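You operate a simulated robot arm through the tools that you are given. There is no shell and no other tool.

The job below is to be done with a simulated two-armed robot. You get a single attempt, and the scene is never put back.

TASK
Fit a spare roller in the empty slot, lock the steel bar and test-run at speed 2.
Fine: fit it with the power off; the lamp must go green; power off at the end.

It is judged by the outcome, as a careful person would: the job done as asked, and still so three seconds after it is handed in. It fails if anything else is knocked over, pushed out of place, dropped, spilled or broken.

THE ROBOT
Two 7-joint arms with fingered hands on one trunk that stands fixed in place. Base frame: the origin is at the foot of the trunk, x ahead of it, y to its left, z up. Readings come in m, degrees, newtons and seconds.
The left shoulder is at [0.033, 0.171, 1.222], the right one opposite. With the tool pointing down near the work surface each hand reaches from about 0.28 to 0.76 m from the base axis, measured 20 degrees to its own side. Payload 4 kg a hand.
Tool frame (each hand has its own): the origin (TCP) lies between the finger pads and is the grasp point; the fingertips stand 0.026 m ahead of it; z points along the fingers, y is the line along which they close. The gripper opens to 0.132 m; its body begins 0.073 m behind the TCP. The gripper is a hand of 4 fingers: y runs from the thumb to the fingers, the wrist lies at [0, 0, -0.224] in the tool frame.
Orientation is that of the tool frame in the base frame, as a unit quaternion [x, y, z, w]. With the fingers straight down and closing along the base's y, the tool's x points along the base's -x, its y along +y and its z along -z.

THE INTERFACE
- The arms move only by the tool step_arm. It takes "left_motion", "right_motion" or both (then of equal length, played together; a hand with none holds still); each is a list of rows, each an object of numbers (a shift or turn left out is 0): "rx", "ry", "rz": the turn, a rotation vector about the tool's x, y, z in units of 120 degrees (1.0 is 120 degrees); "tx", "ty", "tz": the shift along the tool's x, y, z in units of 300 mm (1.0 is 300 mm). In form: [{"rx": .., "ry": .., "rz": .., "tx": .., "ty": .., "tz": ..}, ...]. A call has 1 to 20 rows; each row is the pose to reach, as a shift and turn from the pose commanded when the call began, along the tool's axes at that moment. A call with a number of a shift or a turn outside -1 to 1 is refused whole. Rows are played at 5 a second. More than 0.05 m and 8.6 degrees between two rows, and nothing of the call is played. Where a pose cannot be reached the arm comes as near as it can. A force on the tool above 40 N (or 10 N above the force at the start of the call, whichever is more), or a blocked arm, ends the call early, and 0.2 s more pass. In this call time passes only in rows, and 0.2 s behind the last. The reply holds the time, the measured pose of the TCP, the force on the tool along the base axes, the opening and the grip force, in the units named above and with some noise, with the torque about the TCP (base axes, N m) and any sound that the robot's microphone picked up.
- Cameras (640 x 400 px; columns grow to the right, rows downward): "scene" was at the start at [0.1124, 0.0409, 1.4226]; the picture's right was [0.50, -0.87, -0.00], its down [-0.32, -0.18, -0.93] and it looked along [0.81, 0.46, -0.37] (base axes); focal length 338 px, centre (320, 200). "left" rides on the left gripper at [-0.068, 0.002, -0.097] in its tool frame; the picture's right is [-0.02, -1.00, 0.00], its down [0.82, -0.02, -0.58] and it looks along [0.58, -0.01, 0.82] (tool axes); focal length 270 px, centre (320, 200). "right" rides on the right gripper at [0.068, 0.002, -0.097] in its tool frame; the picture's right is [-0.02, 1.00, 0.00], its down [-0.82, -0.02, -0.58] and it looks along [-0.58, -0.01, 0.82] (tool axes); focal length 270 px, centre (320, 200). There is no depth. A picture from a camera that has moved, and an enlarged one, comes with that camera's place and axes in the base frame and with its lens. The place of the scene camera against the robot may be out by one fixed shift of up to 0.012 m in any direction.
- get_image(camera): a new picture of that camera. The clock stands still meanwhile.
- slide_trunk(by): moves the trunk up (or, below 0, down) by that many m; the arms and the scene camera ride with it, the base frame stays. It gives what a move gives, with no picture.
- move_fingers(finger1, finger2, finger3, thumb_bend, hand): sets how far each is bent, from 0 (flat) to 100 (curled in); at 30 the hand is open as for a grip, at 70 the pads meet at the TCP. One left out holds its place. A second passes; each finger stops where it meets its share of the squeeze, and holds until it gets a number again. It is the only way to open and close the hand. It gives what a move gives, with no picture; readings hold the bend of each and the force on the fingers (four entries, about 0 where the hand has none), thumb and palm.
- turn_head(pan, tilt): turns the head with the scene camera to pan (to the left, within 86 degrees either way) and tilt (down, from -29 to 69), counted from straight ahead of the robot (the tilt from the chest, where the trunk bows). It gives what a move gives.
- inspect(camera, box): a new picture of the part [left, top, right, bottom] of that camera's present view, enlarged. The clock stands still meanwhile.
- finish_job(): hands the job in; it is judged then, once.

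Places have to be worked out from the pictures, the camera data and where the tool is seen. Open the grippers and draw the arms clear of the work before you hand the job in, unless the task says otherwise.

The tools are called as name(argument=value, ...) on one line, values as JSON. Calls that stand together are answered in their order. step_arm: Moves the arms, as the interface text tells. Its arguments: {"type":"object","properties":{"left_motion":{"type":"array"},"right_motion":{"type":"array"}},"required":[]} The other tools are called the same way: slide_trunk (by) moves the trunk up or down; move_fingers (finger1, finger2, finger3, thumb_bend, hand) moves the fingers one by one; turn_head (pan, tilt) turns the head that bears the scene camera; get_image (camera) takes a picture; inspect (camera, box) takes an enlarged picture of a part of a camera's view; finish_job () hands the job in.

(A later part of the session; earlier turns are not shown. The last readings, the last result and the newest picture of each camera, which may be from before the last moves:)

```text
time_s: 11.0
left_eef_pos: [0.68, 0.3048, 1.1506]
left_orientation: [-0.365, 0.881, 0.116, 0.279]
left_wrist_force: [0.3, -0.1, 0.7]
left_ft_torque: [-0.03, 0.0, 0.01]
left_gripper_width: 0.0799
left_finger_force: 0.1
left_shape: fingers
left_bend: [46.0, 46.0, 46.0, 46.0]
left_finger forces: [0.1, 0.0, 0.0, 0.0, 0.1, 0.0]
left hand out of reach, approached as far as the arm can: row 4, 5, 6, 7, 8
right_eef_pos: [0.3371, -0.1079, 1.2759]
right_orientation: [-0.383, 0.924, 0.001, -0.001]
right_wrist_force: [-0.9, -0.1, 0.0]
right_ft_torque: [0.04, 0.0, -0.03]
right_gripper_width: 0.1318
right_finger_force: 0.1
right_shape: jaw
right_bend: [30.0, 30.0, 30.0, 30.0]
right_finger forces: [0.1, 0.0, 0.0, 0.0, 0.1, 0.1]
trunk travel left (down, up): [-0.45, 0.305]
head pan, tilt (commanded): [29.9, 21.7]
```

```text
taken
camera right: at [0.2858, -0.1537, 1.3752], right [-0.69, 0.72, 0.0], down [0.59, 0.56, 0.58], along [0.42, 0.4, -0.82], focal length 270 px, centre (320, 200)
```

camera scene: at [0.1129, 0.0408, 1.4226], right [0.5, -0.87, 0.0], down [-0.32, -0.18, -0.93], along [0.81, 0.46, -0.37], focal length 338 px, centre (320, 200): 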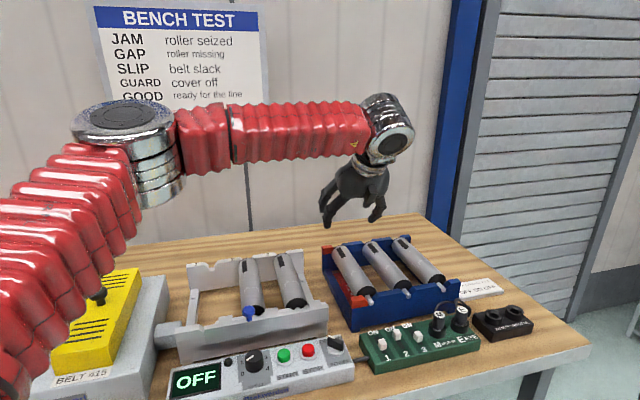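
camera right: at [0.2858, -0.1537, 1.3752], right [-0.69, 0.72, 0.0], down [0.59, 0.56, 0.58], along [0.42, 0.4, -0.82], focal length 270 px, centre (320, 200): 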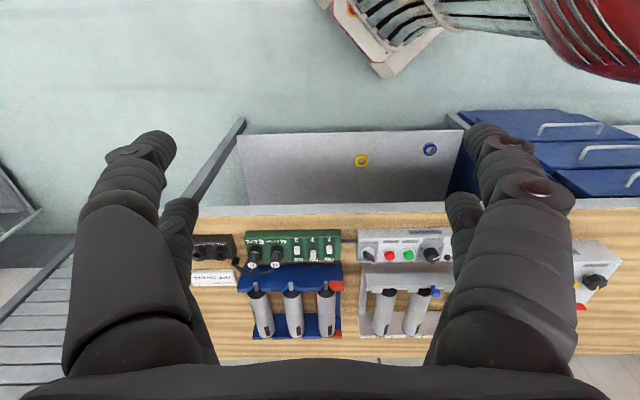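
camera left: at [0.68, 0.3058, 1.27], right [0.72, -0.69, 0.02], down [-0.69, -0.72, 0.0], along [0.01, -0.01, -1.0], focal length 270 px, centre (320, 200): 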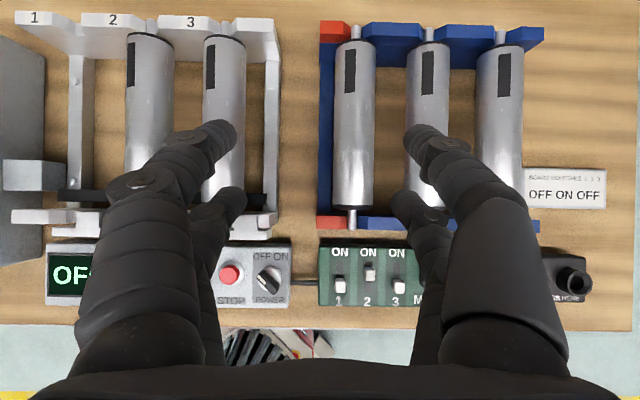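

The reach stopped at (0.68, 0.305), held back by the wrist rather than arm length. This top-down view is very useful, so I enlarge it to measure the rack and bed before choosing another arm posture.

inspect(camera="left", box=[300, 0, 620, 240])

inspect(camera="left", box=[0, 0, 310, 240])

```text
1.67 times, centred on (460, 120) of left
camera zoom: at [0.68, 0.3058, 1.27], right [0.72, -0.69, 0.02], down [-0.69, -0.72, 0.0], along [0.01, -0.01, -1.0], focal length 450 px, centre (87, 333)
```

zoom: 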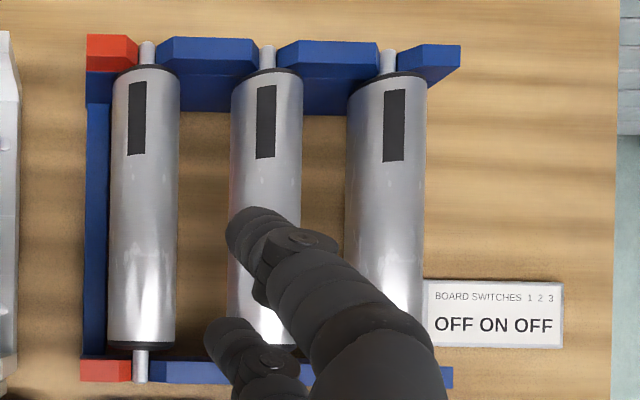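

```text
1.67 times, centred on (155, 120) of left
camera zoom: at [0.68, 0.3058, 1.27], right [0.72, -0.69, 0.02], down [-0.69, -0.72, 0.0], along [0.01, -0.01, -1.0], focal length 450 px, centre (595, 333)
```

zoom: 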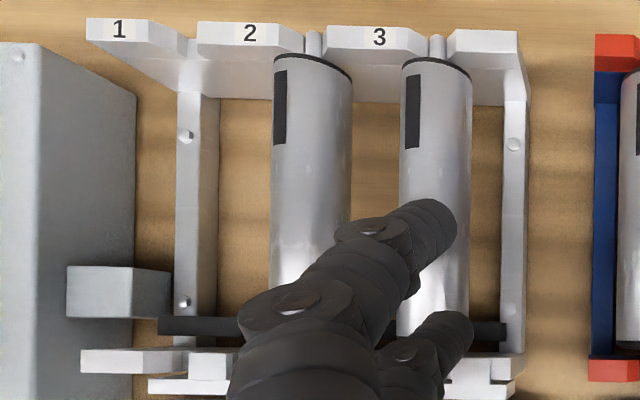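

The wrist is the limit here. I test at this safe height whether turning the hand clockwise extends the reach, keeping the target near the rack.

step_arm(left_motion=[{"rx": 0.027, "rz": 0.038}, {"rx": 0.054, "rz": 0.076}, {"rx": 0.081, "rz": 0.114}, {"rx": 0.108, "rz": 0.152}, {"rx": 0.135, "rz": 0.19}, {"rx": 0.162, "rz": 0.228}, {"rx": 0.189, "rz": 0.266}, {"rx": 0.216, "rz": 0.307}])

get_image(camera="scene")

```text
time_s: 12.8
left_eef_pos: [0.6769, 0.3059, 1.1469]
left_orientation: [0.0, 0.954, -0.001, 0.301]
left_wrist_force: [0.1, -0.2, 0.6]
left_ft_torque: [0.01, 0.02, 0.02]
left_gripper_width: 0.0798
left_finger_force: 0.1
left_shape: fingers
left_bend: [46.0, 46.0, 46.0, 46.0]
left_finger forces: [0.0, 0.0, 0.0, 0.1, 0.0, 0.0]
right_eef_pos: [0.3372, -0.106, 1.2779]
right_orientation: [-0.383, 0.924, 0.001, -0.001]
right_wrist_force: [0.4, -0.6, -0.7]
right_ft_torque: [-0.03, 0.02, 0.02]
right_gripper_width: 0.1318
right_finger_force: 0.0
right_shape: jaw
right_bend: [30.0, 30.0, 30.0, 30.0]
right_finger forces: [0.0, 0.0, 0.0, 0.0, 0.0, 0.0]
trunk travel left (down, up): [-0.45, 0.305]
head pan, tilt (commanded): [29.9, 21.7]
```

```text
taken
camera scene: at [0.1125, 0.0412, 1.4226], right [0.5, -0.87, 0.0], down [-0.32, -0.18, -0.93], along [0.81, 0.46, -0.37], focal length 338 px, centre (320, 200)
```

scene: 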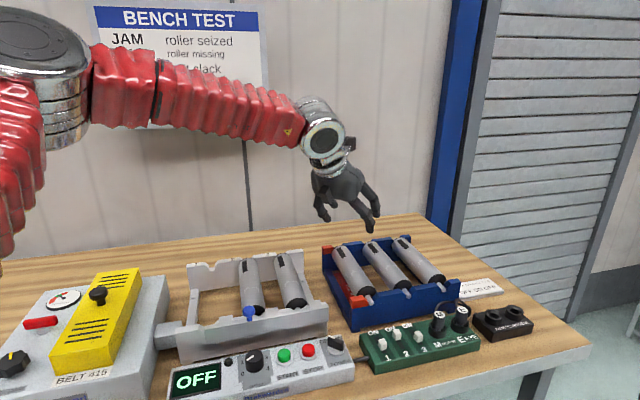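

With yaw 0 the position held. I now test how far the arm reaches toward the rack from here.

step_arm(left_motion=[{"tx": -0.068, "ty": -0.05, "tz": 0.078}, {"tx": -0.135, "ty": -0.1, "tz": 0.156}, {"tx": -0.203, "ty": -0.15, "tz": 0.234}, {"tx": -0.27, "ty": -0.2, "tz": 0.312}])

```text
time_s: 13.8
left_eef_pos: [0.7503, 0.2673, 1.1246]
left_orientation: [-0.001, 0.954, -0.001, 0.301]
left_wrist_force: [-1.1, 0.6, -0.8]
left_ft_torque: [0.01, 0.06, 0.01]
left_gripper_width: 0.0796
left_finger_force: 0.2
left_shape: fingers
left_bend: [46.0, 46.0, 46.0, 46.0]
left_finger forces: [0.1, 0.0, 0.0, 0.1, 0.1, 0.0]
left hand out of reach, approached as far as the arm can: row 3, 4
right_eef_pos: [0.3348, -0.107, 1.2782]
right_orientation: [-0.384, 0.923, 0.001, 0.0]
right_wrist_force: [0.5, 0.7, 0.2]
right_ft_torque: [0.0, 0.02, -0.04]
right_gripper_width: 0.1319
right_finger_force: 0.0
right_shape: jaw
right_bend: [30.0, 30.0, 30.0, 30.0]
right_finger forces: [0.1, 0.1, 0.0, 0.0, 0.1, 0.0]
trunk travel left (down, up): [-0.45, 0.305]
head pan, tilt (commanded): [29.9, 21.7]
```

The limit may come from the arm being raised high. I lower the hand to just above the rack (fingertips about 4 cm clear) and try the reach again there.

step_arm(left_motion=[{"tx": 0.043, "tz": 0.062}, {"tx": 0.086, "tz": 0.123}, {"tx": 0.129, "tz": 0.185}, {"tx": 0.172, "tz": 0.246}])

step_arm(left_motion=[{"tx": -0.12, "tz": 0.084}, {"tx": -0.191, "tz": 0.134, "ty": -0.08}])

get_image(camera="scene")

get_image(camera="left")

```text
time_s: 14.8
left_eef_pos: [0.7367, 0.2721, 1.0367]
left_orientation: [0.0, 0.954, -0.002, 0.301]
left_wrist_force: [-0.2, -0.4, -0.5]
left_ft_torque: [0.02, -0.02, -0.02]
left_gripper_width: 0.0796
left_finger_force: 0.1
left_shape: fingers
left_bend: [46.0, 46.0, 46.0, 46.0]
left_finger forces: [0.0, 0.1, 0.1, 0.1, 0.0, 0.1]
left hand out of reach, approached as far as the arm can: row 2, 3, 4
right_eef_pos: [0.3359, -0.1066, 1.2772]
right_orientation: [-0.384, 0.923, 0.0, -0.001]
right_wrist_force: [0.1, -0.2, 0.7]
right_ft_torque: [0.01, -0.01, -0.01]
right_gripper_width: 0.1317
right_finger_force: 0.0
right_shape: jaw
right_bend: [30.0, 30.0, 30.0, 30.0]
right_finger forces: [0.0, 0.0, 0.0, 0.1, 0.1, 0.0]
trunk travel left (down, up): [-0.45, 0.305]
head pan, tilt (commanded): [29.9, 21.7]
```

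```text
time_s: 15.4
left_eef_pos: [0.746, 0.2798, 1.0522]
left_orientation: [0.0, 0.953, -0.001, 0.302]
left_wrist_force: [0.2, -0.5, 0.4]
left_ft_torque: [0.01, -0.01, 0.0]
left_gripper_width: 0.0799
left_finger_force: 0.0
left_shape: fingers
left_bend: [46.0, 46.0, 46.0, 46.0]
left_finger forces: [0.0, 0.0, 0.1, 0.1, 0.0, 0.0]
left hand out of reach, approached as far as the arm can: row 1, 2
right_eef_pos: [0.3362, -0.1078, 1.2784]
right_orientation: [-0.383, 0.924, 0.001, 0.0]
right_wrist_force: [0.3, -0.8, 0.3]
right_ft_torque: [0.01, 0.03, 0.0]
right_gripper_width: 0.1317
right_finger_force: 0.1
right_shape: jaw
right_bend: [30.0, 30.0, 30.0, 30.0]
right_finger forces: [0.0, 0.1, 0.0, 0.0, 0.0, 0.0]
trunk travel left (down, up): [-0.45, 0.305]
head pan, tilt (commanded): [29.9, 21.7]
```

```text
taken
camera scene: at [0.1124, 0.0403, 1.4226], right [0.5, -0.87, 0.0], down [-0.32, -0.18, -0.93], along [0.81, 0.46, -0.37], focal length 338 px, centre (320, 200)
```

scene: 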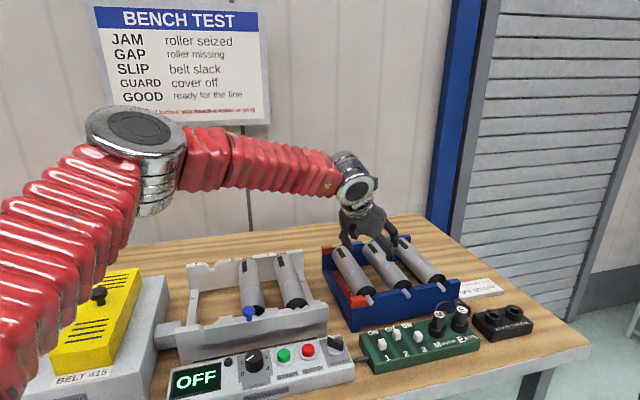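

```text
taken
camera left: at [0.7469, 0.283, 1.1717], right [0.02, -1.0, 0.02], down [-1.0, -0.02, 0.0], along [0.0, -0.02, -1.0], focal length 270 px, centre (320, 200)
```

left: 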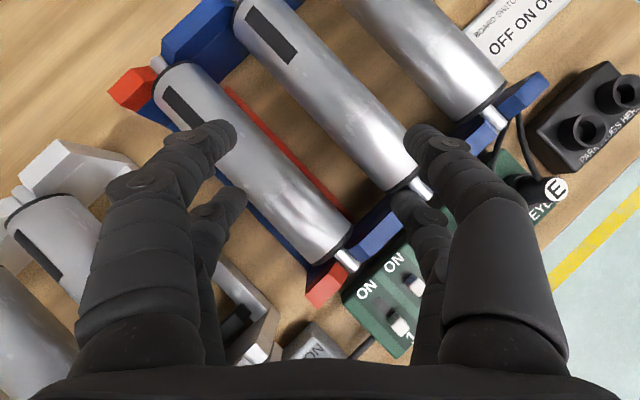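

The arm is still bent when it stops, so a shoulder limit is likely. I raise the trunk so the wrist works below shoulder level, then lower the hand and test the reach again.

slide_trunk(by=0.12)

step_arm(left_motion=[{"tx": 0.055, "tz": 0.078}, {"tx": 0.11, "tz": 0.156}, {"tx": 0.165, "tz": 0.234}, {"tx": 0.22, "tz": 0.312}])

step_arm(left_motion=[{"tx": -0.12, "tz": 0.084}, {"tx": -0.191, "tz": 0.134, "ty": -0.08}])

get_image(camera="scene")

```text
time_s: 16.9
left_eef_pos: [0.7427, 0.2827, 1.1983]
left_orientation: [0.0, 0.948, -0.001, 0.319]
left_wrist_force: [-0.5, 0.1, 0.1]
left_ft_torque: [0.0, 0.0, -0.01]
left_gripper_width: 0.0797
left_finger_force: 0.1
left_shape: fingers
left_bend: [46.0, 46.0, 46.0, 46.0]
left_finger forces: [0.1, 0.0, 0.0, 0.1, 0.0, 0.0]
right_eef_pos: [0.3384, -0.1111, 1.3989]
right_orientation: [-0.383, 0.924, 0.001, -0.001]
right_wrist_force: [-0.1, 0.1, -0.1]
right_ft_torque: [0.08, 0.0, 0.02]
right_gripper_width: 0.1322
right_finger_force: 0.1
right_shape: jaw
right_bend: [30.0, 30.0, 30.0, 30.0]
right_finger forces: [0.0, 0.0, 0.0, 0.0, 0.0, 0.0]
trunk travel left (down, up): [-0.57, 0.185]
head pan, tilt (commanded): [29.9, 21.7]
```

```text
time_s: 17.9
left_eef_pos: [0.7111, 0.2982, 1.1042]
left_orientation: [0.0, 0.948, -0.002, 0.319]
left_wrist_force: [-0.6, -0.4, 0.1]
left_ft_torque: [-0.01, 0.03, -0.01]
left_gripper_width: 0.0797
left_finger_force: 0.1
left_shape: fingers
left_bend: [46.0, 46.0, 46.0, 46.0]
left_finger forces: [0.1, 0.0, 0.0, 0.0, 0.1, 0.0]
left hand out of reach, approached as far as the arm can: row 1, 2, 3, 4
right_eef_pos: [0.3378, -0.1117, 1.3984]
right_orientation: [-0.383, 0.924, 0.001, -0.002]
right_wrist_force: [0.3, -0.4, -0.3]
right_ft_torque: [0.0, -0.01, 0.01]
right_gripper_width: 0.1319
right_finger_force: 0.0
right_shape: jaw
right_bend: [30.0, 30.0, 30.0, 30.0]
right_finger forces: [0.0, 0.1, 0.1, 0.0, 0.0, 0.1]
trunk travel left (down, up): [-0.57, 0.185]
head pan, tilt (commanded): [29.9, 21.7]
```

```text
time_s: 18.5
left_eef_pos: [0.7263, 0.2979, 1.1339]
left_orientation: [0.001, 0.947, -0.002, 0.32]
left_wrist_force: [-0.9, -0.1, -0.4]
left_ft_torque: [0.05, 0.01, -0.01]
left_gripper_width: 0.0796
left_finger_force: 0.0
left_shape: fingers
left_bend: [46.0, 46.0, 46.0, 46.0]
left_finger forces: [0.0, 0.0, 0.0, 0.0, 0.0, 0.0]
left hand out of reach, approached as far as the arm can: row 1, 2
right_eef_pos: [0.3371, -0.1127, 1.3975]
right_orientation: [-0.383, 0.924, 0.001, 0.0]
right_wrist_force: [-1.1, 0.7, 0.0]
right_ft_torque: [0.05, 0.02, 0.01]
right_gripper_width: 0.1318
right_finger_force: 0.1
right_shape: jaw
right_bend: [30.0, 30.0, 30.0, 30.0]
right_finger forces: [0.0, 0.0, 0.1, 0.0, 0.0, 0.0]
trunk travel left (down, up): [-0.57, 0.185]
head pan, tilt (commanded): [29.9, 21.7]
```

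```text
taken
camera scene: at [0.0991, 0.0401, 1.5433], right [0.5, -0.87, 0.0], down [-0.32, -0.18, -0.93], along [0.81, 0.46, -0.37], focal length 338 px, centre (320, 200)
```

scene: 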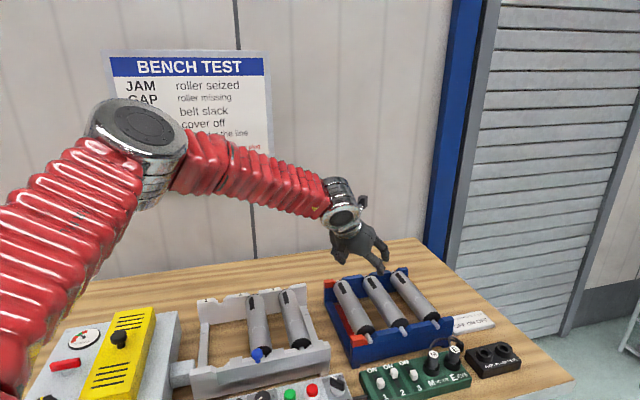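

Raising the trunk made it slightly worse, because the trunk leans back as it rises. I lift the hand clear, bring the trunk back down, and test the stated tool-down reach.

step_arm(left_motion=[{"tx": -0.02, "tz": -0.14, "ry": 0.06}, {"tx": -0.04, "tz": -0.28, "ry": 0.12}, {"tx": -0.06, "tz": -0.42, "ry": 0.18}, {"tx": -0.06, "tz": -0.56, "ry": 0.24}, {"tx": -0.06, "tz": -0.6, "ry": 0.3}])

slide_trunk(by=-0.12)

```text
time_s: 19.7
left_eef_pos: [0.6263, 0.3028, 1.2873]
left_orientation: [0.0, 1.0, -0.002, 0.009]
left_wrist_force: [-0.8, 0.4, -0.6]
left_ft_torque: [-0.04, 0.02, 0.0]
left_gripper_width: 0.0796
left_finger_force: 0.0
left_shape: fingers
left_bend: [46.0, 46.0, 46.0, 46.0]
left_finger forces: [0.1, 0.1, 0.0, 0.1, 0.1, 0.0]
left hand out of reach, approached as far as the arm can: row 5
right_eef_pos: [0.3405, -0.1109, 1.3988]
right_orientation: [-0.383, 0.924, 0.0, -0.002]
right_wrist_force: [-0.1, -0.6, -0.7]
right_ft_torque: [-0.01, 0.02, -0.01]
right_gripper_width: 0.132
right_finger_force: 0.0
right_shape: jaw
right_bend: [30.0, 30.0, 30.0, 30.0]
right_finger forces: [0.0, 0.0, 0.0, 0.0, 0.0, 0.0]
trunk travel left (down, up): [-0.57, 0.185]
head pan, tilt (commanded): [29.9, 21.7]
```

```text
time_s: 21.2
left_eef_pos: [0.626, 0.2999, 1.1687]
left_orientation: [0.0, 1.0, -0.001, 0.01]
left_wrist_force: [-0.4, 0.6, 0.2]
left_ft_torque: [0.0, 0.05, 0.02]
left_gripper_width: 0.0797
left_finger_force: 0.0
left_shape: fingers
left_bend: [46.0, 46.0, 46.0, 46.0]
left_finger forces: [0.1, 0.0, 0.1, 0.1, 0.0, 0.0]
right_eef_pos: [0.3362, -0.1114, 1.2789]
right_orientation: [-0.384, 0.923, 0.0, -0.001]
right_wrist_force: [0.9, 0.0, 0.0]
right_ft_torque: [0.01, -0.03, -0.01]
right_gripper_width: 0.1321
right_finger_force: 0.0
right_shape: jaw
right_bend: [30.0, 30.0, 30.0, 30.0]
right_finger forces: [0.0, 0.0, 0.0, 0.1, 0.0, 0.0]
trunk travel left (down, up): [-0.45, 0.305]
head pan, tilt (commanded): [29.9, 21.7]
```

Hand vertical at (0.626, 0.30, 1.169). I test the tool-down reach by moving forward and somewhat down, staying above the rollers.

step_arm(left_motion=[{"tx": -0.08, "tz": 0.1}, {"tx": -0.16, "tz": 0.2}, {"tx": -0.24, "tz": 0.3}, {"tx": -0.32, "tz": 0.38}, {"tx": -0.4, "tz": 0.38}, {"tx": -0.5, "tz": 0.38}])

get_image(camera="scene")

```text
time_s: 22.6
left_eef_pos: [0.6488, 0.3265, 1.0696]
left_orientation: [0.0, 1.0, -0.001, 0.011]
left_wrist_force: [0.7, -0.3, 0.1]
left_ft_torque: [0.02, -0.04, 0.0]
left_gripper_width: 0.0798
left_finger_force: 0.1
left_shape: fingers
left_bend: [46.0, 46.0, 46.0, 46.0]
left_finger forces: [0.0, 0.1, 0.1, 0.0, 0.0, 0.0]
left hand out of reach, approached as far as the arm can: row 1, 2, 3, 4, 5, 6
right_eef_pos: [0.3376, -0.1113, 1.2789]
right_orientation: [-0.383, 0.924, 0.001, -0.001]
right_wrist_force: [0.1, -0.4, -0.1]
right_ft_torque: [0.0, 0.0, 0.0]
right_gripper_width: 0.1317
right_finger_force: 0.1
right_shape: jaw
right_bend: [30.0, 30.0, 30.0, 30.0]
right_finger forces: [0.0, 0.0, 0.0, 0.0, 0.1, 0.0]
trunk travel left (down, up): [-0.45, 0.305]
head pan, tilt (commanded): [29.9, 21.7]
```

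```text
taken
camera scene: at [0.1126, 0.0407, 1.4226], right [0.5, -0.87, 0.0], down [-0.32, -0.18, -0.93], along [0.81, 0.46, -0.37], focal length 338 px, centre (320, 200)
```

scene: 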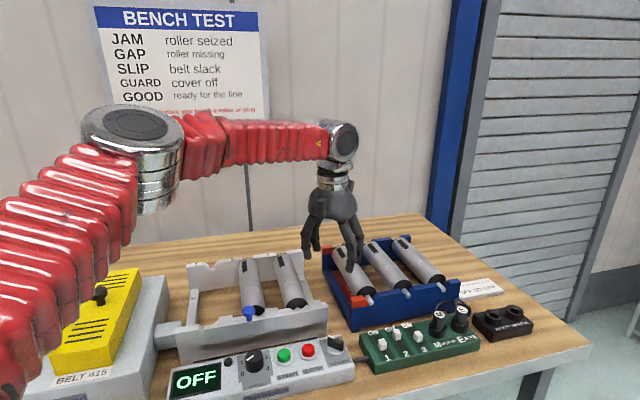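

The boundary I keep hitting is a sphere about the raised elbow, so the shoulder is at a limit with the elbow up. I bring the hand back near the body, raise the trunk, then lower the hand so the elbow drops.

step_arm(left_motion=[{"tx": 0.14, "tz": -0.06}, {"tx": 0.29, "tz": -0.1, "ty": -0.02}, {"tx": 0.44, "tz": -0.1, "ty": -0.05}, {"tx": 0.59, "tz": -0.1, "ty": -0.1}, {"tx": 0.74, "tz": -0.1, "ty": -0.15}, {"tx": 0.85, "tz": -0.1, "ty": -0.22}])

slide_trunk(by=0.25)

step_arm(left_motion=[{"tz": 0.15}, {"tz": 0.3}, {"tz": 0.45}, {"tz": 0.6}, {"tz": 0.75}, {"tz": 0.9}, {"tz": 1.0}])

get_image(camera="scene")

get_image(camera="right")

```text
time_s: 24.0
left_eef_pos: [0.3888, 0.259, 1.0908]
left_orientation: [0.0, 1.0, -0.001, 0.011]
left_wrist_force: [-0.6, 0.0, 0.8]
left_ft_torque: [-0.02, -0.01, -0.01]
left_gripper_width: 0.0799
left_finger_force: 0.1
left_shape: fingers
left_bend: [46.0, 46.0, 46.0, 46.0]
left_finger forces: [0.0, 0.0, 0.0, 0.1, 0.1, 0.0]
right_eef_pos: [0.3372, -0.1127, 1.2787]
right_orientation: [-0.383, 0.924, 0.001, 0.0]
right_wrist_force: [-0.2, -0.3, 0.1]
right_ft_torque: [0.0, 0.01, 0.0]
right_gripper_width: 0.1317
right_finger_force: 0.1
right_shape: jaw
right_bend: [30.0, 30.0, 30.0, 30.0]
right_finger forces: [0.0, 0.1, 0.0, 0.0, 0.0, 0.0]
trunk travel left (down, up): [-0.45, 0.305]
head pan, tilt (commanded): [29.9, 21.7]
```

```text
time_s: 26.6
left_eef_pos: [0.3921, 0.2621, 1.3409]
left_orientation: [0.0, 1.0, -0.001, 0.01]
left_wrist_force: [0.2, 0.0, 1.1]
left_ft_torque: [0.01, -0.01, 0.02]
left_gripper_width: 0.0799
left_finger_force: 0.0
left_shape: fingers
left_bend: [46.0, 46.0, 46.0, 46.0]
left_finger forces: [0.0, 0.1, 0.0, 0.0, 0.0, 0.0]
right_eef_pos: [0.3372, -0.1115, 1.5281]
right_orientation: [-0.382, 0.924, 0.0, -0.001]
right_wrist_force: [-0.1, -1.1, 0.1]
right_ft_torque: [0.01, -0.02, 0.0]
right_gripper_width: 0.1322
right_finger_force: 0.1
right_shape: jaw
right_bend: [30.0, 30.0, 30.0, 30.0]
right_finger forces: [0.1, 0.1, 0.0, 0.0, 0.0, 0.1]
trunk travel left (down, up): [-0.7, 0.055]
head pan, tilt (commanded): [29.9, 21.7]
```

```text
time_s: 28.2
left_eef_pos: [0.3905, 0.2731, 1.0649]
left_orientation: [0.0, 1.0, -0.001, 0.01]
left_wrist_force: [-1.0, -1.2, 0.6]
left_ft_torque: [-0.02, -0.02, -0.01]
left_gripper_width: 0.08
left_finger_force: 0.0
left_shape: fingers
left_bend: [46.0, 46.0, 46.0, 46.0]
left_finger forces: [0.0, 0.0, 0.0, 0.1, 0.0, 0.0]
left hand out of reach, approached as far as the arm can: row 7
right_eef_pos: [0.3368, -0.1102, 1.5291]
right_orientation: [-0.383, 0.924, 0.0, 0.0]
right_wrist_force: [-0.6, 0.2, -0.5]
right_ft_torque: [0.0, -0.01, 0.02]
right_gripper_width: 0.1318
right_finger_force: 0.1
right_shape: jaw
right_bend: [30.0, 30.0, 30.0, 30.0]
right_finger forces: [0.1, 0.0, 0.1, 0.0, 0.0, 0.1]
trunk travel left (down, up): [-0.7, 0.055]
head pan, tilt (commanded): [29.9, 21.7]
```

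```text
taken
camera scene: at [0.0951, 0.041, 1.6734], right [0.5, -0.87, 0.0], down [-0.32, -0.18, -0.93], along [0.81, 0.46, -0.37], focal length 338 px, centre (320, 200)
```

scene: 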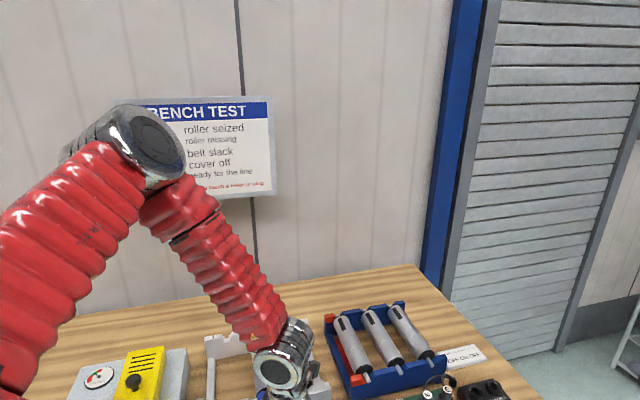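

```text
taken
camera right: at [0.2867, -0.1578, 1.6266], right [-0.69, 0.72, 0.0], down [0.59, 0.56, 0.58], along [0.42, 0.4, -0.82], focal length 270 px, centre (320, 200)
```

right: 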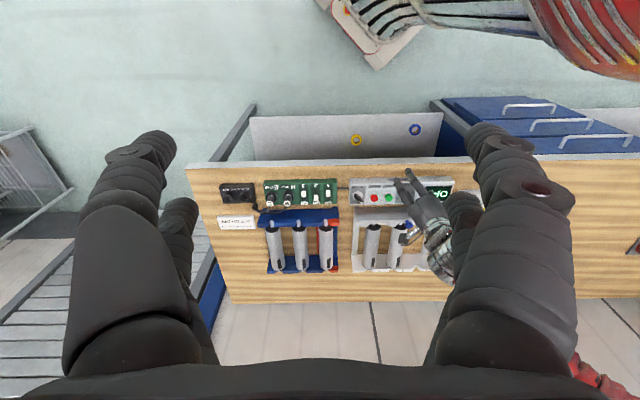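

The elbow stays raised. I move the right arm further aside, then take the left hand across toward the robot's midline at height, to swing the upper arm inward.

step_arm(right_motion=[{"tx": 0.11, "ty": -0.08}, {"tx": 0.22, "ty": -0.16}, {"tx": 0.33, "ty": -0.24}, {"tx": 0.44, "ty": -0.32}, {"tx": 0.55, "ty": -0.4}, {"tx": 0.66, "ty": -0.47}], left_motion=[{"tz": -0.13}, {"tz": -0.26}, {"tz": -0.39}, {"tz": -0.52}, {"tz": -0.65}, {"tz": -0.75}])

step_arm(left_motion=[{"ty": -0.13}, {"ty": -0.26}, {"ty": -0.39}, {"ty": -0.52}, {"ty": -0.65}, {"ty": -0.75}])

get_image(camera="scene")

```text
time_s: 29.6
left_eef_pos: [0.3873, 0.2752, 1.2939]
left_orientation: [0.0, 1.0, -0.001, 0.012]
left_wrist_force: [0.2, 0.0, -0.1]
left_ft_torque: [0.0, -0.01, -0.03]
left_gripper_width: 0.0797
left_finger_force: 0.0
left_shape: fingers
left_bend: [46.0, 46.0, 46.0, 46.0]
left_finger forces: [0.0, 0.0, 0.1, 0.0, 0.0, 0.0]
right_eef_pos: [0.2966, -0.3514, 1.5316]
right_orientation: [-0.383, 0.924, 0.0, 0.0]
right_wrist_force: [-0.4, -0.3, -0.4]
right_ft_torque: [0.0, -0.04, -0.01]
right_gripper_width: 0.1318
right_finger_force: 0.1
right_shape: jaw
right_bend: [30.0, 30.0, 30.0, 30.0]
right_finger forces: [0.1, 0.1, 0.1, 0.0, 0.0, 0.0]
trunk travel left (down, up): [-0.7, 0.055]
head pan, tilt (commanded): [29.9, 21.7]
```

```text
time_s: 31.0
left_eef_pos: [0.3834, 0.0987, 1.2957]
left_orientation: [-0.001, 1.0, 0.0, 0.01]
left_wrist_force: [0.4, 0.1, -0.3]
left_ft_torque: [0.04, 0.02, -0.02]
left_gripper_width: 0.0799
left_finger_force: 0.1
left_shape: fingers
left_bend: [46.0, 46.0, 46.0, 46.0]
left_finger forces: [0.1, 0.0, 0.0, 0.0, 0.0, 0.0]
left hand out of reach, approached as far as the arm can: row 5, 6
right_eef_pos: [0.2981, -0.3503, 1.531]
right_orientation: [-0.384, 0.923, 0.0, 0.0]
right_wrist_force: [-0.1, 0.2, 0.6]
right_ft_torque: [0.02, 0.0, -0.01]
right_gripper_width: 0.1318
right_finger_force: 0.2
right_shape: jaw
right_bend: [30.0, 30.0, 30.0, 30.0]
right_finger forces: [0.0, 0.1, 0.0, 0.1, 0.0, 0.0]
trunk travel left (down, up): [-0.7, 0.055]
head pan, tilt (commanded): [29.9, 21.7]
```

```text
taken
camera scene: at [0.0943, 0.0404, 1.6734], right [0.5, -0.87, 0.0], down [-0.32, -0.18, -0.93], along [0.81, 0.46, -0.37], focal length 338 px, centre (320, 200)
```

scene: 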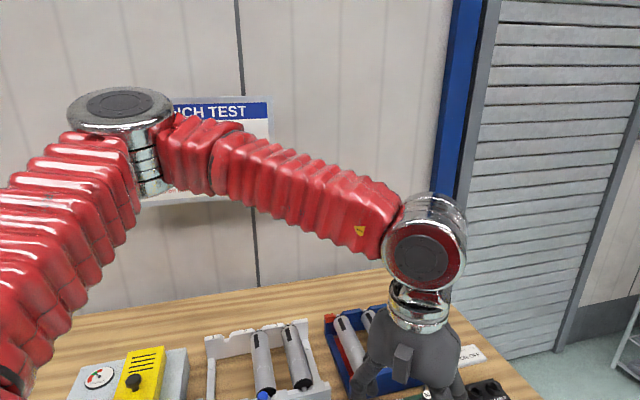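

The elbow again keeps the same place while the hand stops at y = 0.10, so the wrist angle relative to the forearm may be the limit. I turn the hand clockwise and see whether it then goes further.

step_arm(left_motion=[{"rz": 0.0625}, {"rz": 0.125}, {"rz": 0.1875}, {"rz": 0.25}, {"rz": 0.3125}, {"rz": 0.375}, {"rz": 0.4375}, {"rz": 0.5}])

step_arm(left_motion=[{"tx": 0.11, "ty": -0.06}, {"tx": 0.22, "ty": -0.12}, {"tx": 0.33, "ty": -0.18}])

get_image(camera="scene")

```text
time_s: 32.8
left_eef_pos: [0.3817, 0.0989, 1.2964]
left_orientation: [0.501, 0.865, 0.004, 0.009]
left_wrist_force: [0.2, 0.5, 0.0]
left_ft_torque: [-0.03, -0.02, 0.0]
left_gripper_width: 0.0797
left_finger_force: 0.1
left_shape: fingers
left_bend: [46.0, 46.0, 46.0, 46.0]
left_finger forces: [0.0, 0.0, 0.1, 0.0, 0.1, 0.1]
right_eef_pos: [0.2987, -0.3492, 1.531]
right_orientation: [-0.382, 0.924, 0.001, 0.0]
right_wrist_force: [-0.5, 0.1, 0.2]
right_ft_torque: [0.01, -0.01, 0.0]
right_gripper_width: 0.1317
right_finger_force: 0.1
right_shape: jaw
right_bend: [30.0, 30.0, 30.0, 30.0]
right_finger forces: [0.0, 0.1, 0.1, 0.1, 0.0, 0.0]
trunk travel left (down, up): [-0.7, 0.055]
head pan, tilt (commanded): [29.9, 21.7]
```

```text
time_s: 33.6
left_eef_pos: [0.288, 0.1566, 1.2934]
left_orientation: [0.5, 0.866, 0.004, 0.008]
left_wrist_force: [-0.8, 0.8, -0.7]
left_ft_torque: [0.0, -0.02, -0.03]
left_gripper_width: 0.0799
left_finger_force: 0.1
left_shape: fingers
left_bend: [46.0, 46.0, 46.0, 46.0]
left_finger forces: [0.0, 0.0, 0.0, 0.0, 0.0, 0.0]
right_eef_pos: [0.2988, -0.3485, 1.5307]
right_orientation: [-0.382, 0.924, 0.001, 0.0]
right_wrist_force: [-0.5, 0.3, -1.0]
right_ft_torque: [-0.03, -0.04, 0.02]
right_gripper_width: 0.1318
right_finger_force: 0.1
right_shape: jaw
right_bend: [30.0, 30.0, 30.0, 30.0]
right_finger forces: [0.0, 0.0, 0.1, 0.0, 0.1, 0.0]
trunk travel left (down, up): [-0.7, 0.055]
head pan, tilt (commanded): [29.9, 21.7]
```

```text
taken
camera scene: at [0.0942, 0.0418, 1.6734], right [0.5, -0.87, 0.0], down [-0.32, -0.18, -0.93], along [0.81, 0.46, -0.37], focal length 338 px, centre (320, 200)
```

scene: 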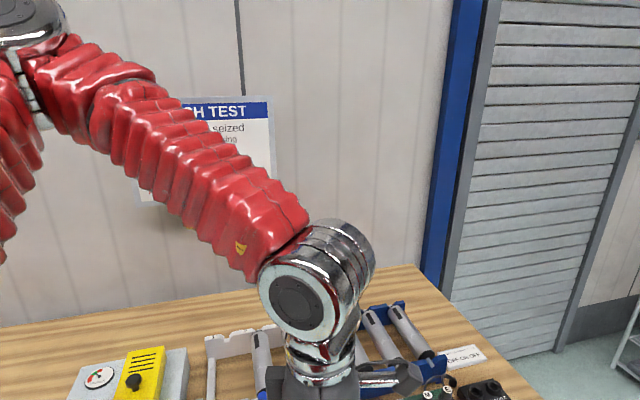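

I moved along the wrong tool axis, harmlessly. With the hand at yaw −60° I now move toward the midline along tool −x.

step_arm(left_motion=[{"tx": -0.15}, {"tx": -0.3}, {"tx": -0.45}, {"tx": -0.6}, {"tx": -0.75}])

get_image(camera="scene")

```text
time_s: 34.8
left_eef_pos: [0.3686, 0.093, 1.3156]
left_orientation: [0.5, 0.866, 0.003, 0.009]
left_wrist_force: [0.4, -0.2, -0.5]
left_ft_torque: [-0.01, 0.01, 0.03]
left_gripper_width: 0.0798
left_finger_force: 0.0
left_shape: fingers
left_bend: [46.0, 46.0, 46.0, 46.0]
left_finger forces: [0.0, 0.0, 0.0, 0.1, 0.0, 0.0]
left hand out of reach, approached as far as the arm can: row 2, 3, 4, 5
right_eef_pos: [0.2987, -0.3494, 1.5323]
right_orientation: [-0.382, 0.924, 0.001, -0.001]
right_wrist_force: [0.0, -0.7, 1.0]
right_ft_torque: [-0.01, -0.02, 0.01]
right_gripper_width: 0.1322
right_finger_force: 0.0
right_shape: jaw
right_bend: [30.0, 30.0, 30.0, 30.0]
right_finger forces: [0.0, 0.0, 0.1, 0.0, 0.1, 0.1]
trunk travel left (down, up): [-0.7, 0.055]
head pan, tilt (commanded): [29.9, 21.7]
```

```text
taken
camera scene: at [0.0958, 0.0413, 1.6733], right [0.5, -0.87, 0.0], down [-0.32, -0.18, -0.93], along [0.81, 0.46, -0.37], focal length 338 px, centre (320, 200)
```

scene: 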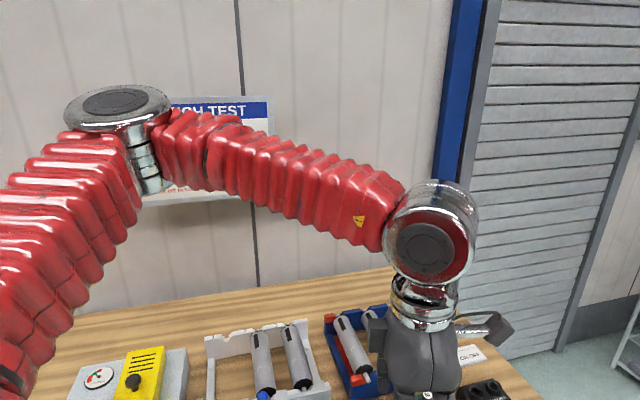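

Same stop regardless of yaw, so the upper arm itself is limited with the elbow high. I'll turn the hand back to bench alignment, stretch the arm out nearly straight to the left so the elbow must drop, then sweep it across.

step_arm(left_motion=[{"rz": -0.0673, "tx": 0.075, "ty": 0.052}, {"rz": -0.1346, "tx": 0.15, "ty": 0.104}, {"rz": -0.2019, "tx": 0.225, "ty": 0.156}, {"rz": -0.2692, "tx": 0.3, "ty": 0.208}, {"rz": -0.3365, "tx": 0.375, "ty": 0.26}, {"rz": -0.4038, "tx": 0.45, "ty": 0.312}, {"rz": -0.4711, "tx": 0.525, "ty": 0.364}, {"rz": -0.5384, "tx": 0.6, "ty": 0.416}, {"rz": -0.6057, "tx": 0.675, "ty": 0.468}, {"rz": -0.673, "tx": 0.75, "ty": 0.52}, {"rz": -0.7403, "tx": 0.825, "ty": 0.572}, {"rz": -0.8076, "tx": 0.9, "ty": 0.624}, {"rz": -0.875, "tx": 0.97, "ty": 0.676}])

step_arm(left_motion=[{"tx": -0.12, "ty": 0.05, "tz": 0.04, "ry": -0.04}, {"tx": -0.24, "ty": 0.1, "tz": 0.08, "ry": -0.08}, {"tx": -0.36, "ty": 0.15, "tz": 0.12, "ry": -0.12}, {"tx": -0.48, "ty": 0.2, "tz": 0.16, "ry": -0.16}, {"tx": -0.6, "ty": 0.25, "tz": 0.2, "ry": -0.2}, {"tx": -0.72, "ty": 0.3, "tz": 0.24, "ry": -0.24}, {"tx": -0.84, "ty": 0.35, "tz": 0.28, "ry": -0.28}, {"tx": -0.96, "ty": 0.4, "tz": 0.33, "ry": -0.2917}])

get_image(camera="scene")

```text
time_s: 37.6
left_eef_pos: [0.3922, 0.4513, 1.3154]
left_orientation: [-0.384, 0.923, -0.005, 0.008]
left_wrist_force: [-0.3, 1.0, -0.4]
left_ft_torque: [-0.01, 0.03, -0.01]
left_gripper_width: 0.0796
left_finger_force: 0.1
left_shape: fingers
left_bend: [46.0, 46.0, 46.0, 46.0]
left_finger forces: [0.0, 0.0, 0.1, 0.0, 0.0, 0.0]
right_eef_pos: [0.2983, -0.3488, 1.5308]
right_orientation: [-0.383, 0.924, 0.0, 0.0]
right_wrist_force: [1.3, 0.1, -0.1]
right_ft_torque: [0.0, 0.02, 0.03]
right_gripper_width: 0.1318
right_finger_force: 0.0
right_shape: jaw
right_bend: [30.0, 30.0, 30.0, 30.0]
right_finger forces: [0.0, 0.1, 0.0, 0.1, 0.0, 0.0]
trunk travel left (down, up): [-0.7, 0.055]
head pan, tilt (commanded): [29.9, 21.7]
```

```text
time_s: 39.4
left_eef_pos: [0.5145, 0.7398, 1.2174]
left_orientation: [-0.366, 0.878, 0.111, 0.287]
left_wrist_force: [-0.4, 0.0, -0.3]
left_ft_torque: [0.01, 0.06, -0.01]
left_gripper_width: 0.0796
left_finger_force: 0.1
left_shape: fingers
left_bend: [46.0, 46.0, 46.0, 46.0]
left_finger forces: [0.0, 0.0, 0.0, 0.0, 0.0, 0.0]
right_eef_pos: [0.3004, -0.3497, 1.531]
right_orientation: [-0.383, 0.924, 0.0, 0.0]
right_wrist_force: [-0.1, 0.5, -1.2]
right_ft_torque: [0.0, 0.03, -0.01]
right_gripper_width: 0.132
right_finger_force: 0.0
right_shape: jaw
right_bend: [30.0, 30.0, 30.0, 30.0]
right_finger forces: [0.1, 0.0, 0.1, 0.0, 0.0, 0.0]
trunk travel left (down, up): [-0.7, 0.055]
head pan, tilt (commanded): [29.9, 21.7]
```

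```text
taken
camera scene: at [0.0971, 0.0415, 1.6732], right [0.5, -0.87, 0.0], down [-0.32, -0.18, -0.93], along [0.81, 0.46, -0.37], focal length 338 px, centre (320, 200)
```

scene: 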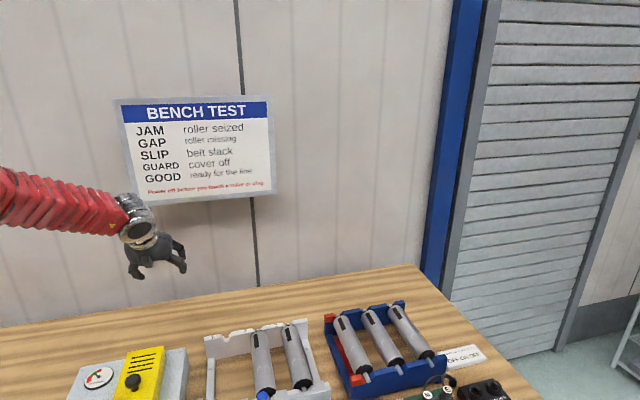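

The arm is nearly extended to the left without a limit. I lower and stretch it a little more to straighten it, then look at the elbow.

step_arm(left_motion=[{"tx": 0.054, "ty": -0.008, "tz": 0.124}, {"tx": 0.109, "ty": -0.016, "tz": 0.247}, {"tx": 0.163, "ty": -0.024, "tz": 0.371}])

get_image(camera="scene")

```text
time_s: 40.2
left_eef_pos: [0.5257, 0.7458, 1.1373]
left_orientation: [-0.366, 0.878, 0.11, 0.287]
left_wrist_force: [-0.1, 0.8, 0.3]
left_ft_torque: [0.02, 0.01, 0.02]
left_gripper_width: 0.0797
left_finger_force: 0.1
left_shape: fingers
left_bend: [46.0, 46.0, 46.0, 46.0]
left_finger forces: [0.0, 0.0, 0.0, 0.1, 0.0, 0.0]
left hand out of reach, approached as far as the arm can: row 3
right_eef_pos: [0.297, -0.3499, 1.5312]
right_orientation: [-0.383, 0.924, 0.0, 0.0]
right_wrist_force: [-1.3, 0.1, -0.6]
right_ft_torque: [0.03, -0.03, 0.03]
right_gripper_width: 0.1315
right_finger_force: 0.2
right_shape: jaw
right_bend: [30.0, 30.0, 30.0, 30.0]
right_finger forces: [0.0, 0.0, 0.0, 0.0, 0.0, 0.0]
trunk travel left (down, up): [-0.7, 0.055]
head pan, tilt (commanded): [29.9, 21.7]
```

```text
taken
camera scene: at [0.0932, 0.0403, 1.6735], right [0.5, -0.87, 0.0], down [-0.32, -0.18, -0.93], along [0.81, 0.46, -0.37], focal length 338 px, centre (320, 200)
```

scene: 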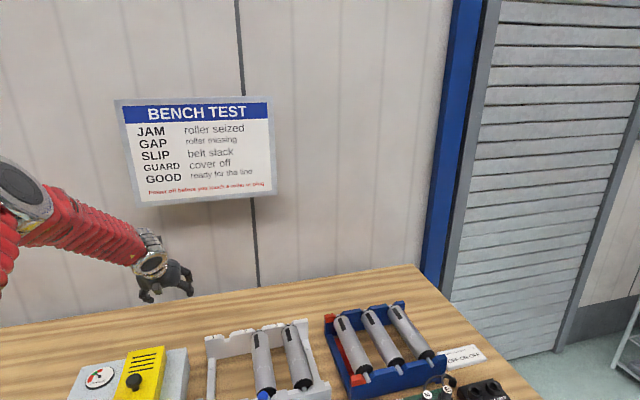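

The elbow is still held high. Before trying a wide swing to the left to lower it, I look left with the head to be sure that space is free.

turn_head(pan=80, tilt=30)

get_image(camera="scene")

```text
time_s: 41.4
left_eef_pos: [0.5286, 0.7472, 1.1355]
left_orientation: [-0.367, 0.878, 0.111, 0.286]
left_wrist_force: [0.3, -0.1, -0.4]
left_ft_torque: [-0.05, -0.02, -0.01]
left_gripper_width: 0.0796
left_finger_force: 0.1
left_shape: fingers
left_bend: [46.0, 46.0, 46.0, 46.0]
left_finger forces: [0.1, 0.1, 0.0, 0.0, 0.0, 0.0]
right_eef_pos: [0.2983, -0.3482, 1.532]
right_orientation: [-0.383, 0.924, 0.0, 0.0]
right_wrist_force: [0.0, 0.7, 0.6]
right_ft_torque: [0.06, -0.02, -0.04]
right_gripper_width: 0.132
right_finger_force: 0.1
right_shape: jaw
right_bend: [30.0, 30.0, 30.0, 30.0]
right_finger forces: [0.0, 0.0, 0.0, 0.0, 0.0, 0.0]
trunk travel left (down, up): [-0.7, 0.055]
head pan, tilt (commanded): [80.0, 30.0]
```

```text
taken
camera scene: at [0.0305, 0.0838, 1.66], right [0.98, -0.17, 0.0], down [-0.09, -0.49, -0.87], along [0.15, 0.85, -0.5], focal length 338 px, centre (320, 200)
```

scene: 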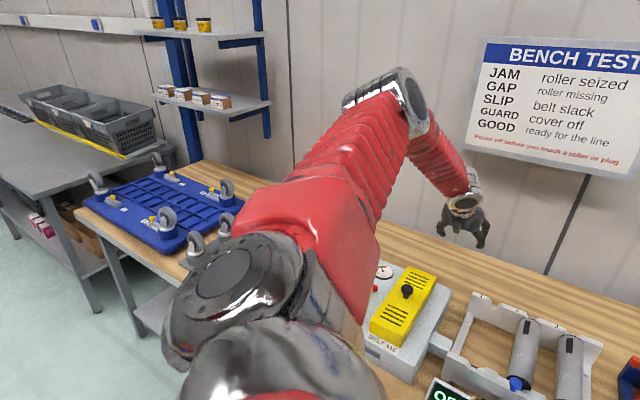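

From this view the shoulder joint actually sits about 10 cm further out, and all my stuck poses share the same upward pitch of the upper arm. So the trunk should go down, not up. I lift the left hand first, then lower the trunk in stages.

step_arm(left_motion=[{"tz": -0.14, "ty": -0.03}, {"tz": -0.28, "ty": -0.06}, {"tz": -0.42, "ty": -0.09}, {"tz": -0.56, "ty": -0.12}, {"tz": -0.7, "ty": -0.15}, {"tz": -0.85, "ty": -0.18}, {"tz": -1.0, "ty": -0.2}])

slide_trunk(by=-0.25)

step_arm(left_motion=[{"tx": -0.09, "tz": -0.12}, {"tx": -0.18, "tz": -0.24}, {"tx": -0.27, "tz": -0.36}, {"tx": -0.36, "tz": -0.48}, {"tx": -0.45, "tz": -0.6}, {"tx": -0.54, "tz": -0.73}])

turn_head(pan=35, tilt=20)

get_image(camera="scene")

```text
time_s: 43.0
left_eef_pos: [0.4416, 0.585, 1.3887]
left_orientation: [-0.366, 0.878, 0.111, 0.287]
left_wrist_force: [0.6, 0.0, -0.4]
left_ft_torque: [0.02, -0.03, -0.01]
left_gripper_width: 0.0797
left_finger_force: 0.1
left_shape: fingers
left_bend: [46.0, 46.0, 46.0, 46.0]
left_finger forces: [0.0, 0.0, 0.0, 0.0, 0.1, 0.0]
right_eef_pos: [0.2977, -0.3492, 1.5315]
right_orientation: [-0.383, 0.924, -0.001, -0.001]
right_wrist_force: [-0.1, -0.4, -0.5]
right_ft_torque: [0.02, 0.0, 0.0]
right_gripper_width: 0.1319
right_finger_force: 0.0
right_shape: jaw
right_bend: [30.0, 30.0, 30.0, 30.0]
right_finger forces: [0.0, 0.1, 0.1, 0.1, 0.1, 0.0]
trunk travel left (down, up): [-0.7, 0.055]
head pan, tilt (commanded): [80.0, 30.0]
```

```text
time_s: 45.5
left_eef_pos: [0.444, 0.5843, 1.1347]
left_orientation: [-0.366, 0.878, 0.111, 0.287]
left_wrist_force: [-0.4, 0.1, 0.5]
left_ft_torque: [-0.01, 0.01, 0.0]
left_gripper_width: 0.0798
left_finger_force: 0.0
left_shape: fingers
left_bend: [46.0, 46.0, 46.0, 46.0]
left_finger forces: [0.1, 0.1, 0.0, 0.0, 0.0, 0.0]
right_eef_pos: [0.2974, -0.3502, 1.2785]
right_orientation: [-0.384, 0.923, 0.0, 0.0]
right_wrist_force: [0.5, 0.6, 0.6]
right_ft_torque: [0.0, 0.03, 0.02]
right_gripper_width: 0.1317
right_finger_force: 0.0
right_shape: jaw
right_bend: [30.0, 30.0, 30.0, 30.0]
right_finger forces: [0.1, 0.0, 0.1, 0.0, 0.0, 0.0]
trunk travel left (down, up): [-0.45, 0.305]
head pan, tilt (commanded): [80.0, 30.0]
```

```text
time_s: 46.9
left_eef_pos: [0.4428, 0.5885, 1.404]
left_orientation: [-0.365, 0.879, 0.111, 0.286]
left_wrist_force: [0.1, 0.0, 0.5]
left_ft_torque: [-0.03, -0.01, 0.01]
left_gripper_width: 0.0795
left_finger_force: 0.1
left_shape: fingers
left_bend: [46.0, 46.0, 46.0, 46.0]
left_finger forces: [0.1, 0.0, 0.1, 0.1, 0.1, 0.0]
right_eef_pos: [0.2961, -0.3514, 1.2787]
right_orientation: [-0.383, 0.924, 0.0, -0.001]
right_wrist_force: [0.0, -0.4, -0.2]
right_ft_torque: [0.02, 0.0, 0.0]
right_gripper_width: 0.1318
right_finger_force: 0.0
right_shape: jaw
right_bend: [30.0, 30.0, 30.0, 30.0]
right_finger forces: [0.0, 0.0, 0.1, 0.0, 0.0, 0.0]
trunk travel left (down, up): [-0.45, 0.305]
head pan, tilt (commanded): [80.0, 30.0]
```

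```text
time_s: 48.1
left_eef_pos: [0.4428, 0.5894, 1.4043]
left_orientation: [-0.366, 0.879, 0.11, 0.285]
left_wrist_force: [-0.3, -1.4, 0.6]
left_ft_torque: [0.01, -0.02, -0.04]
left_gripper_width: 0.0796
left_finger_force: 0.1
left_shape: fingers
left_bend: [46.0, 46.0, 46.0, 46.0]
left_finger forces: [0.1, 0.0, 0.1, 0.0, 0.0, 0.1]
right_eef_pos: [0.2961, -0.3512, 1.2791]
right_orientation: [-0.383, 0.924, 0.001, 0.0]
right_wrist_force: [-0.3, 0.2, 0.5]
right_ft_torque: [-0.02, 0.0, 0.03]
right_gripper_width: 0.1318
right_finger_force: 0.0
right_shape: jaw
right_bend: [30.0, 30.0, 30.0, 30.0]
right_finger forces: [0.0, 0.0, 0.0, 0.0, 0.0, 0.1]
trunk travel left (down, up): [-0.45, 0.305]
head pan, tilt (commanded): [35.0, 20.0]
```

```text
taken
camera scene: at [0.1077, 0.0482, 1.4253], right [0.57, -0.82, 0.0], down [-0.28, -0.2, -0.94], along [0.77, 0.54, -0.34], focal length 338 px, centre (320, 200)
```

scene: 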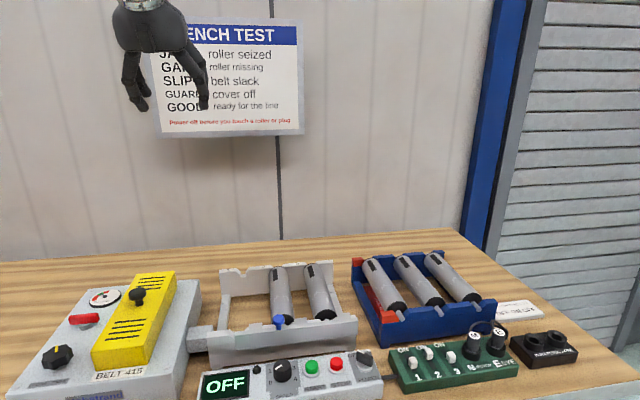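

The hand is up at 1.40. Before lowering the trunk, I check what lies below the right hand.

get_image(camera="right")

get_image(camera="left")

```text
taken
camera right: at [0.2465, -0.3976, 1.3765], right [-0.69, 0.72, 0.0], down [0.59, 0.56, 0.58], along [0.42, 0.4, -0.82], focal length 270 px, centre (320, 200)
```

right: 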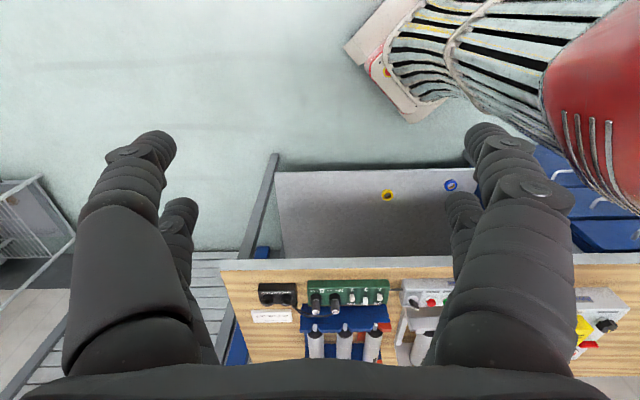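

```text
taken
camera left: at [0.4399, 0.5914, 1.5229], right [0.72, -0.69, 0.03], down [-0.69, -0.72, -0.01], along [0.03, -0.02, -1.0], focal length 270 px, centre (320, 200)
```

left: 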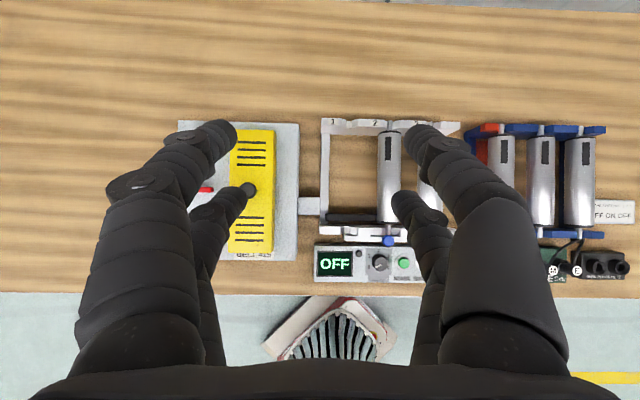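

Clear below. I lower the trunk by 0.22 m.

slide_trunk(by=-0.22)

get_image(camera="scene")

get_image(camera="left")

```text
time_s: 50.4
left_eef_pos: [0.4431, 0.589, 1.1864]
left_orientation: [-0.366, 0.879, 0.11, 0.287]
left_wrist_force: [0.6, -0.1, 0.6]
left_ft_torque: [-0.04, -0.02, 0.01]
left_gripper_width: 0.0794
left_finger_force: 0.1
left_shape: fingers
left_bend: [46.0, 46.0, 46.0, 46.0]
left_finger forces: [0.0, 0.0, 0.1, 0.0, 0.0, 0.0]
right_eef_pos: [0.3255, -0.3504, 1.0338]
right_orientation: [-0.383, 0.922, 0.02, -0.046]
right_wrist_force: [0.4, 0.0, -0.4]
right_ft_torque: [-0.01, -0.01, 0.01]
right_gripper_width: 0.132
right_finger_force: 0.0
right_shape: jaw
right_bend: [30.0, 30.0, 30.0, 30.0]
right_finger forces: [0.1, 0.0, 0.0, 0.1, 0.0, 0.1]
trunk travel left (down, up): [-0.23, 0.525]
head pan, tilt (commanded): [35.0, 20.0]
```

```text
taken
camera scene: at [0.1735, 0.048, 1.2012], right [0.57, -0.82, 0.0], down [-0.28, -0.2, -0.94], along [0.77, 0.54, -0.34], focal length 338 px, centre (320, 200)
```

scene: 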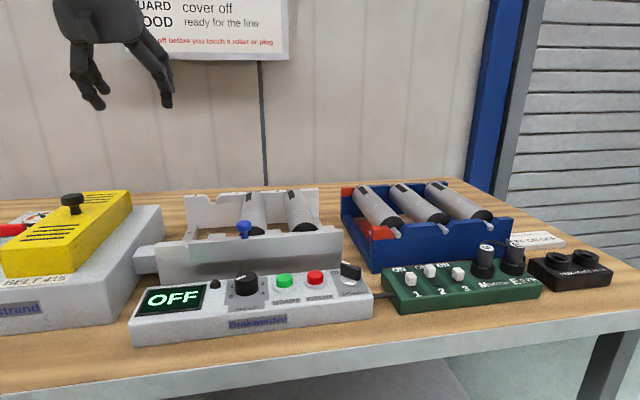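

```text
taken
camera left: at [0.4406, 0.5909, 1.3059], right [0.72, -0.69, 0.03], down [-0.69, -0.72, -0.01], along [0.03, -0.02, -1.0], focal length 270 px, centre (320, 200)
```

left: 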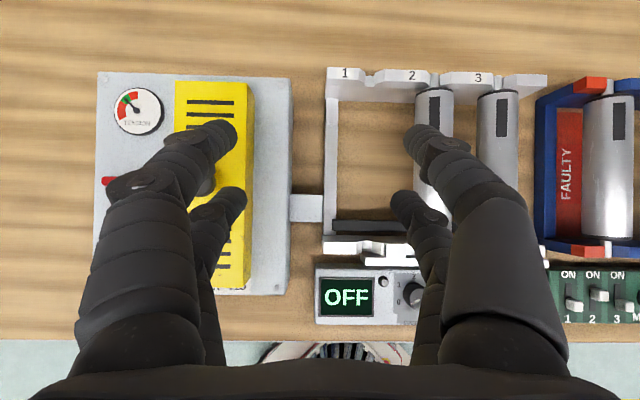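

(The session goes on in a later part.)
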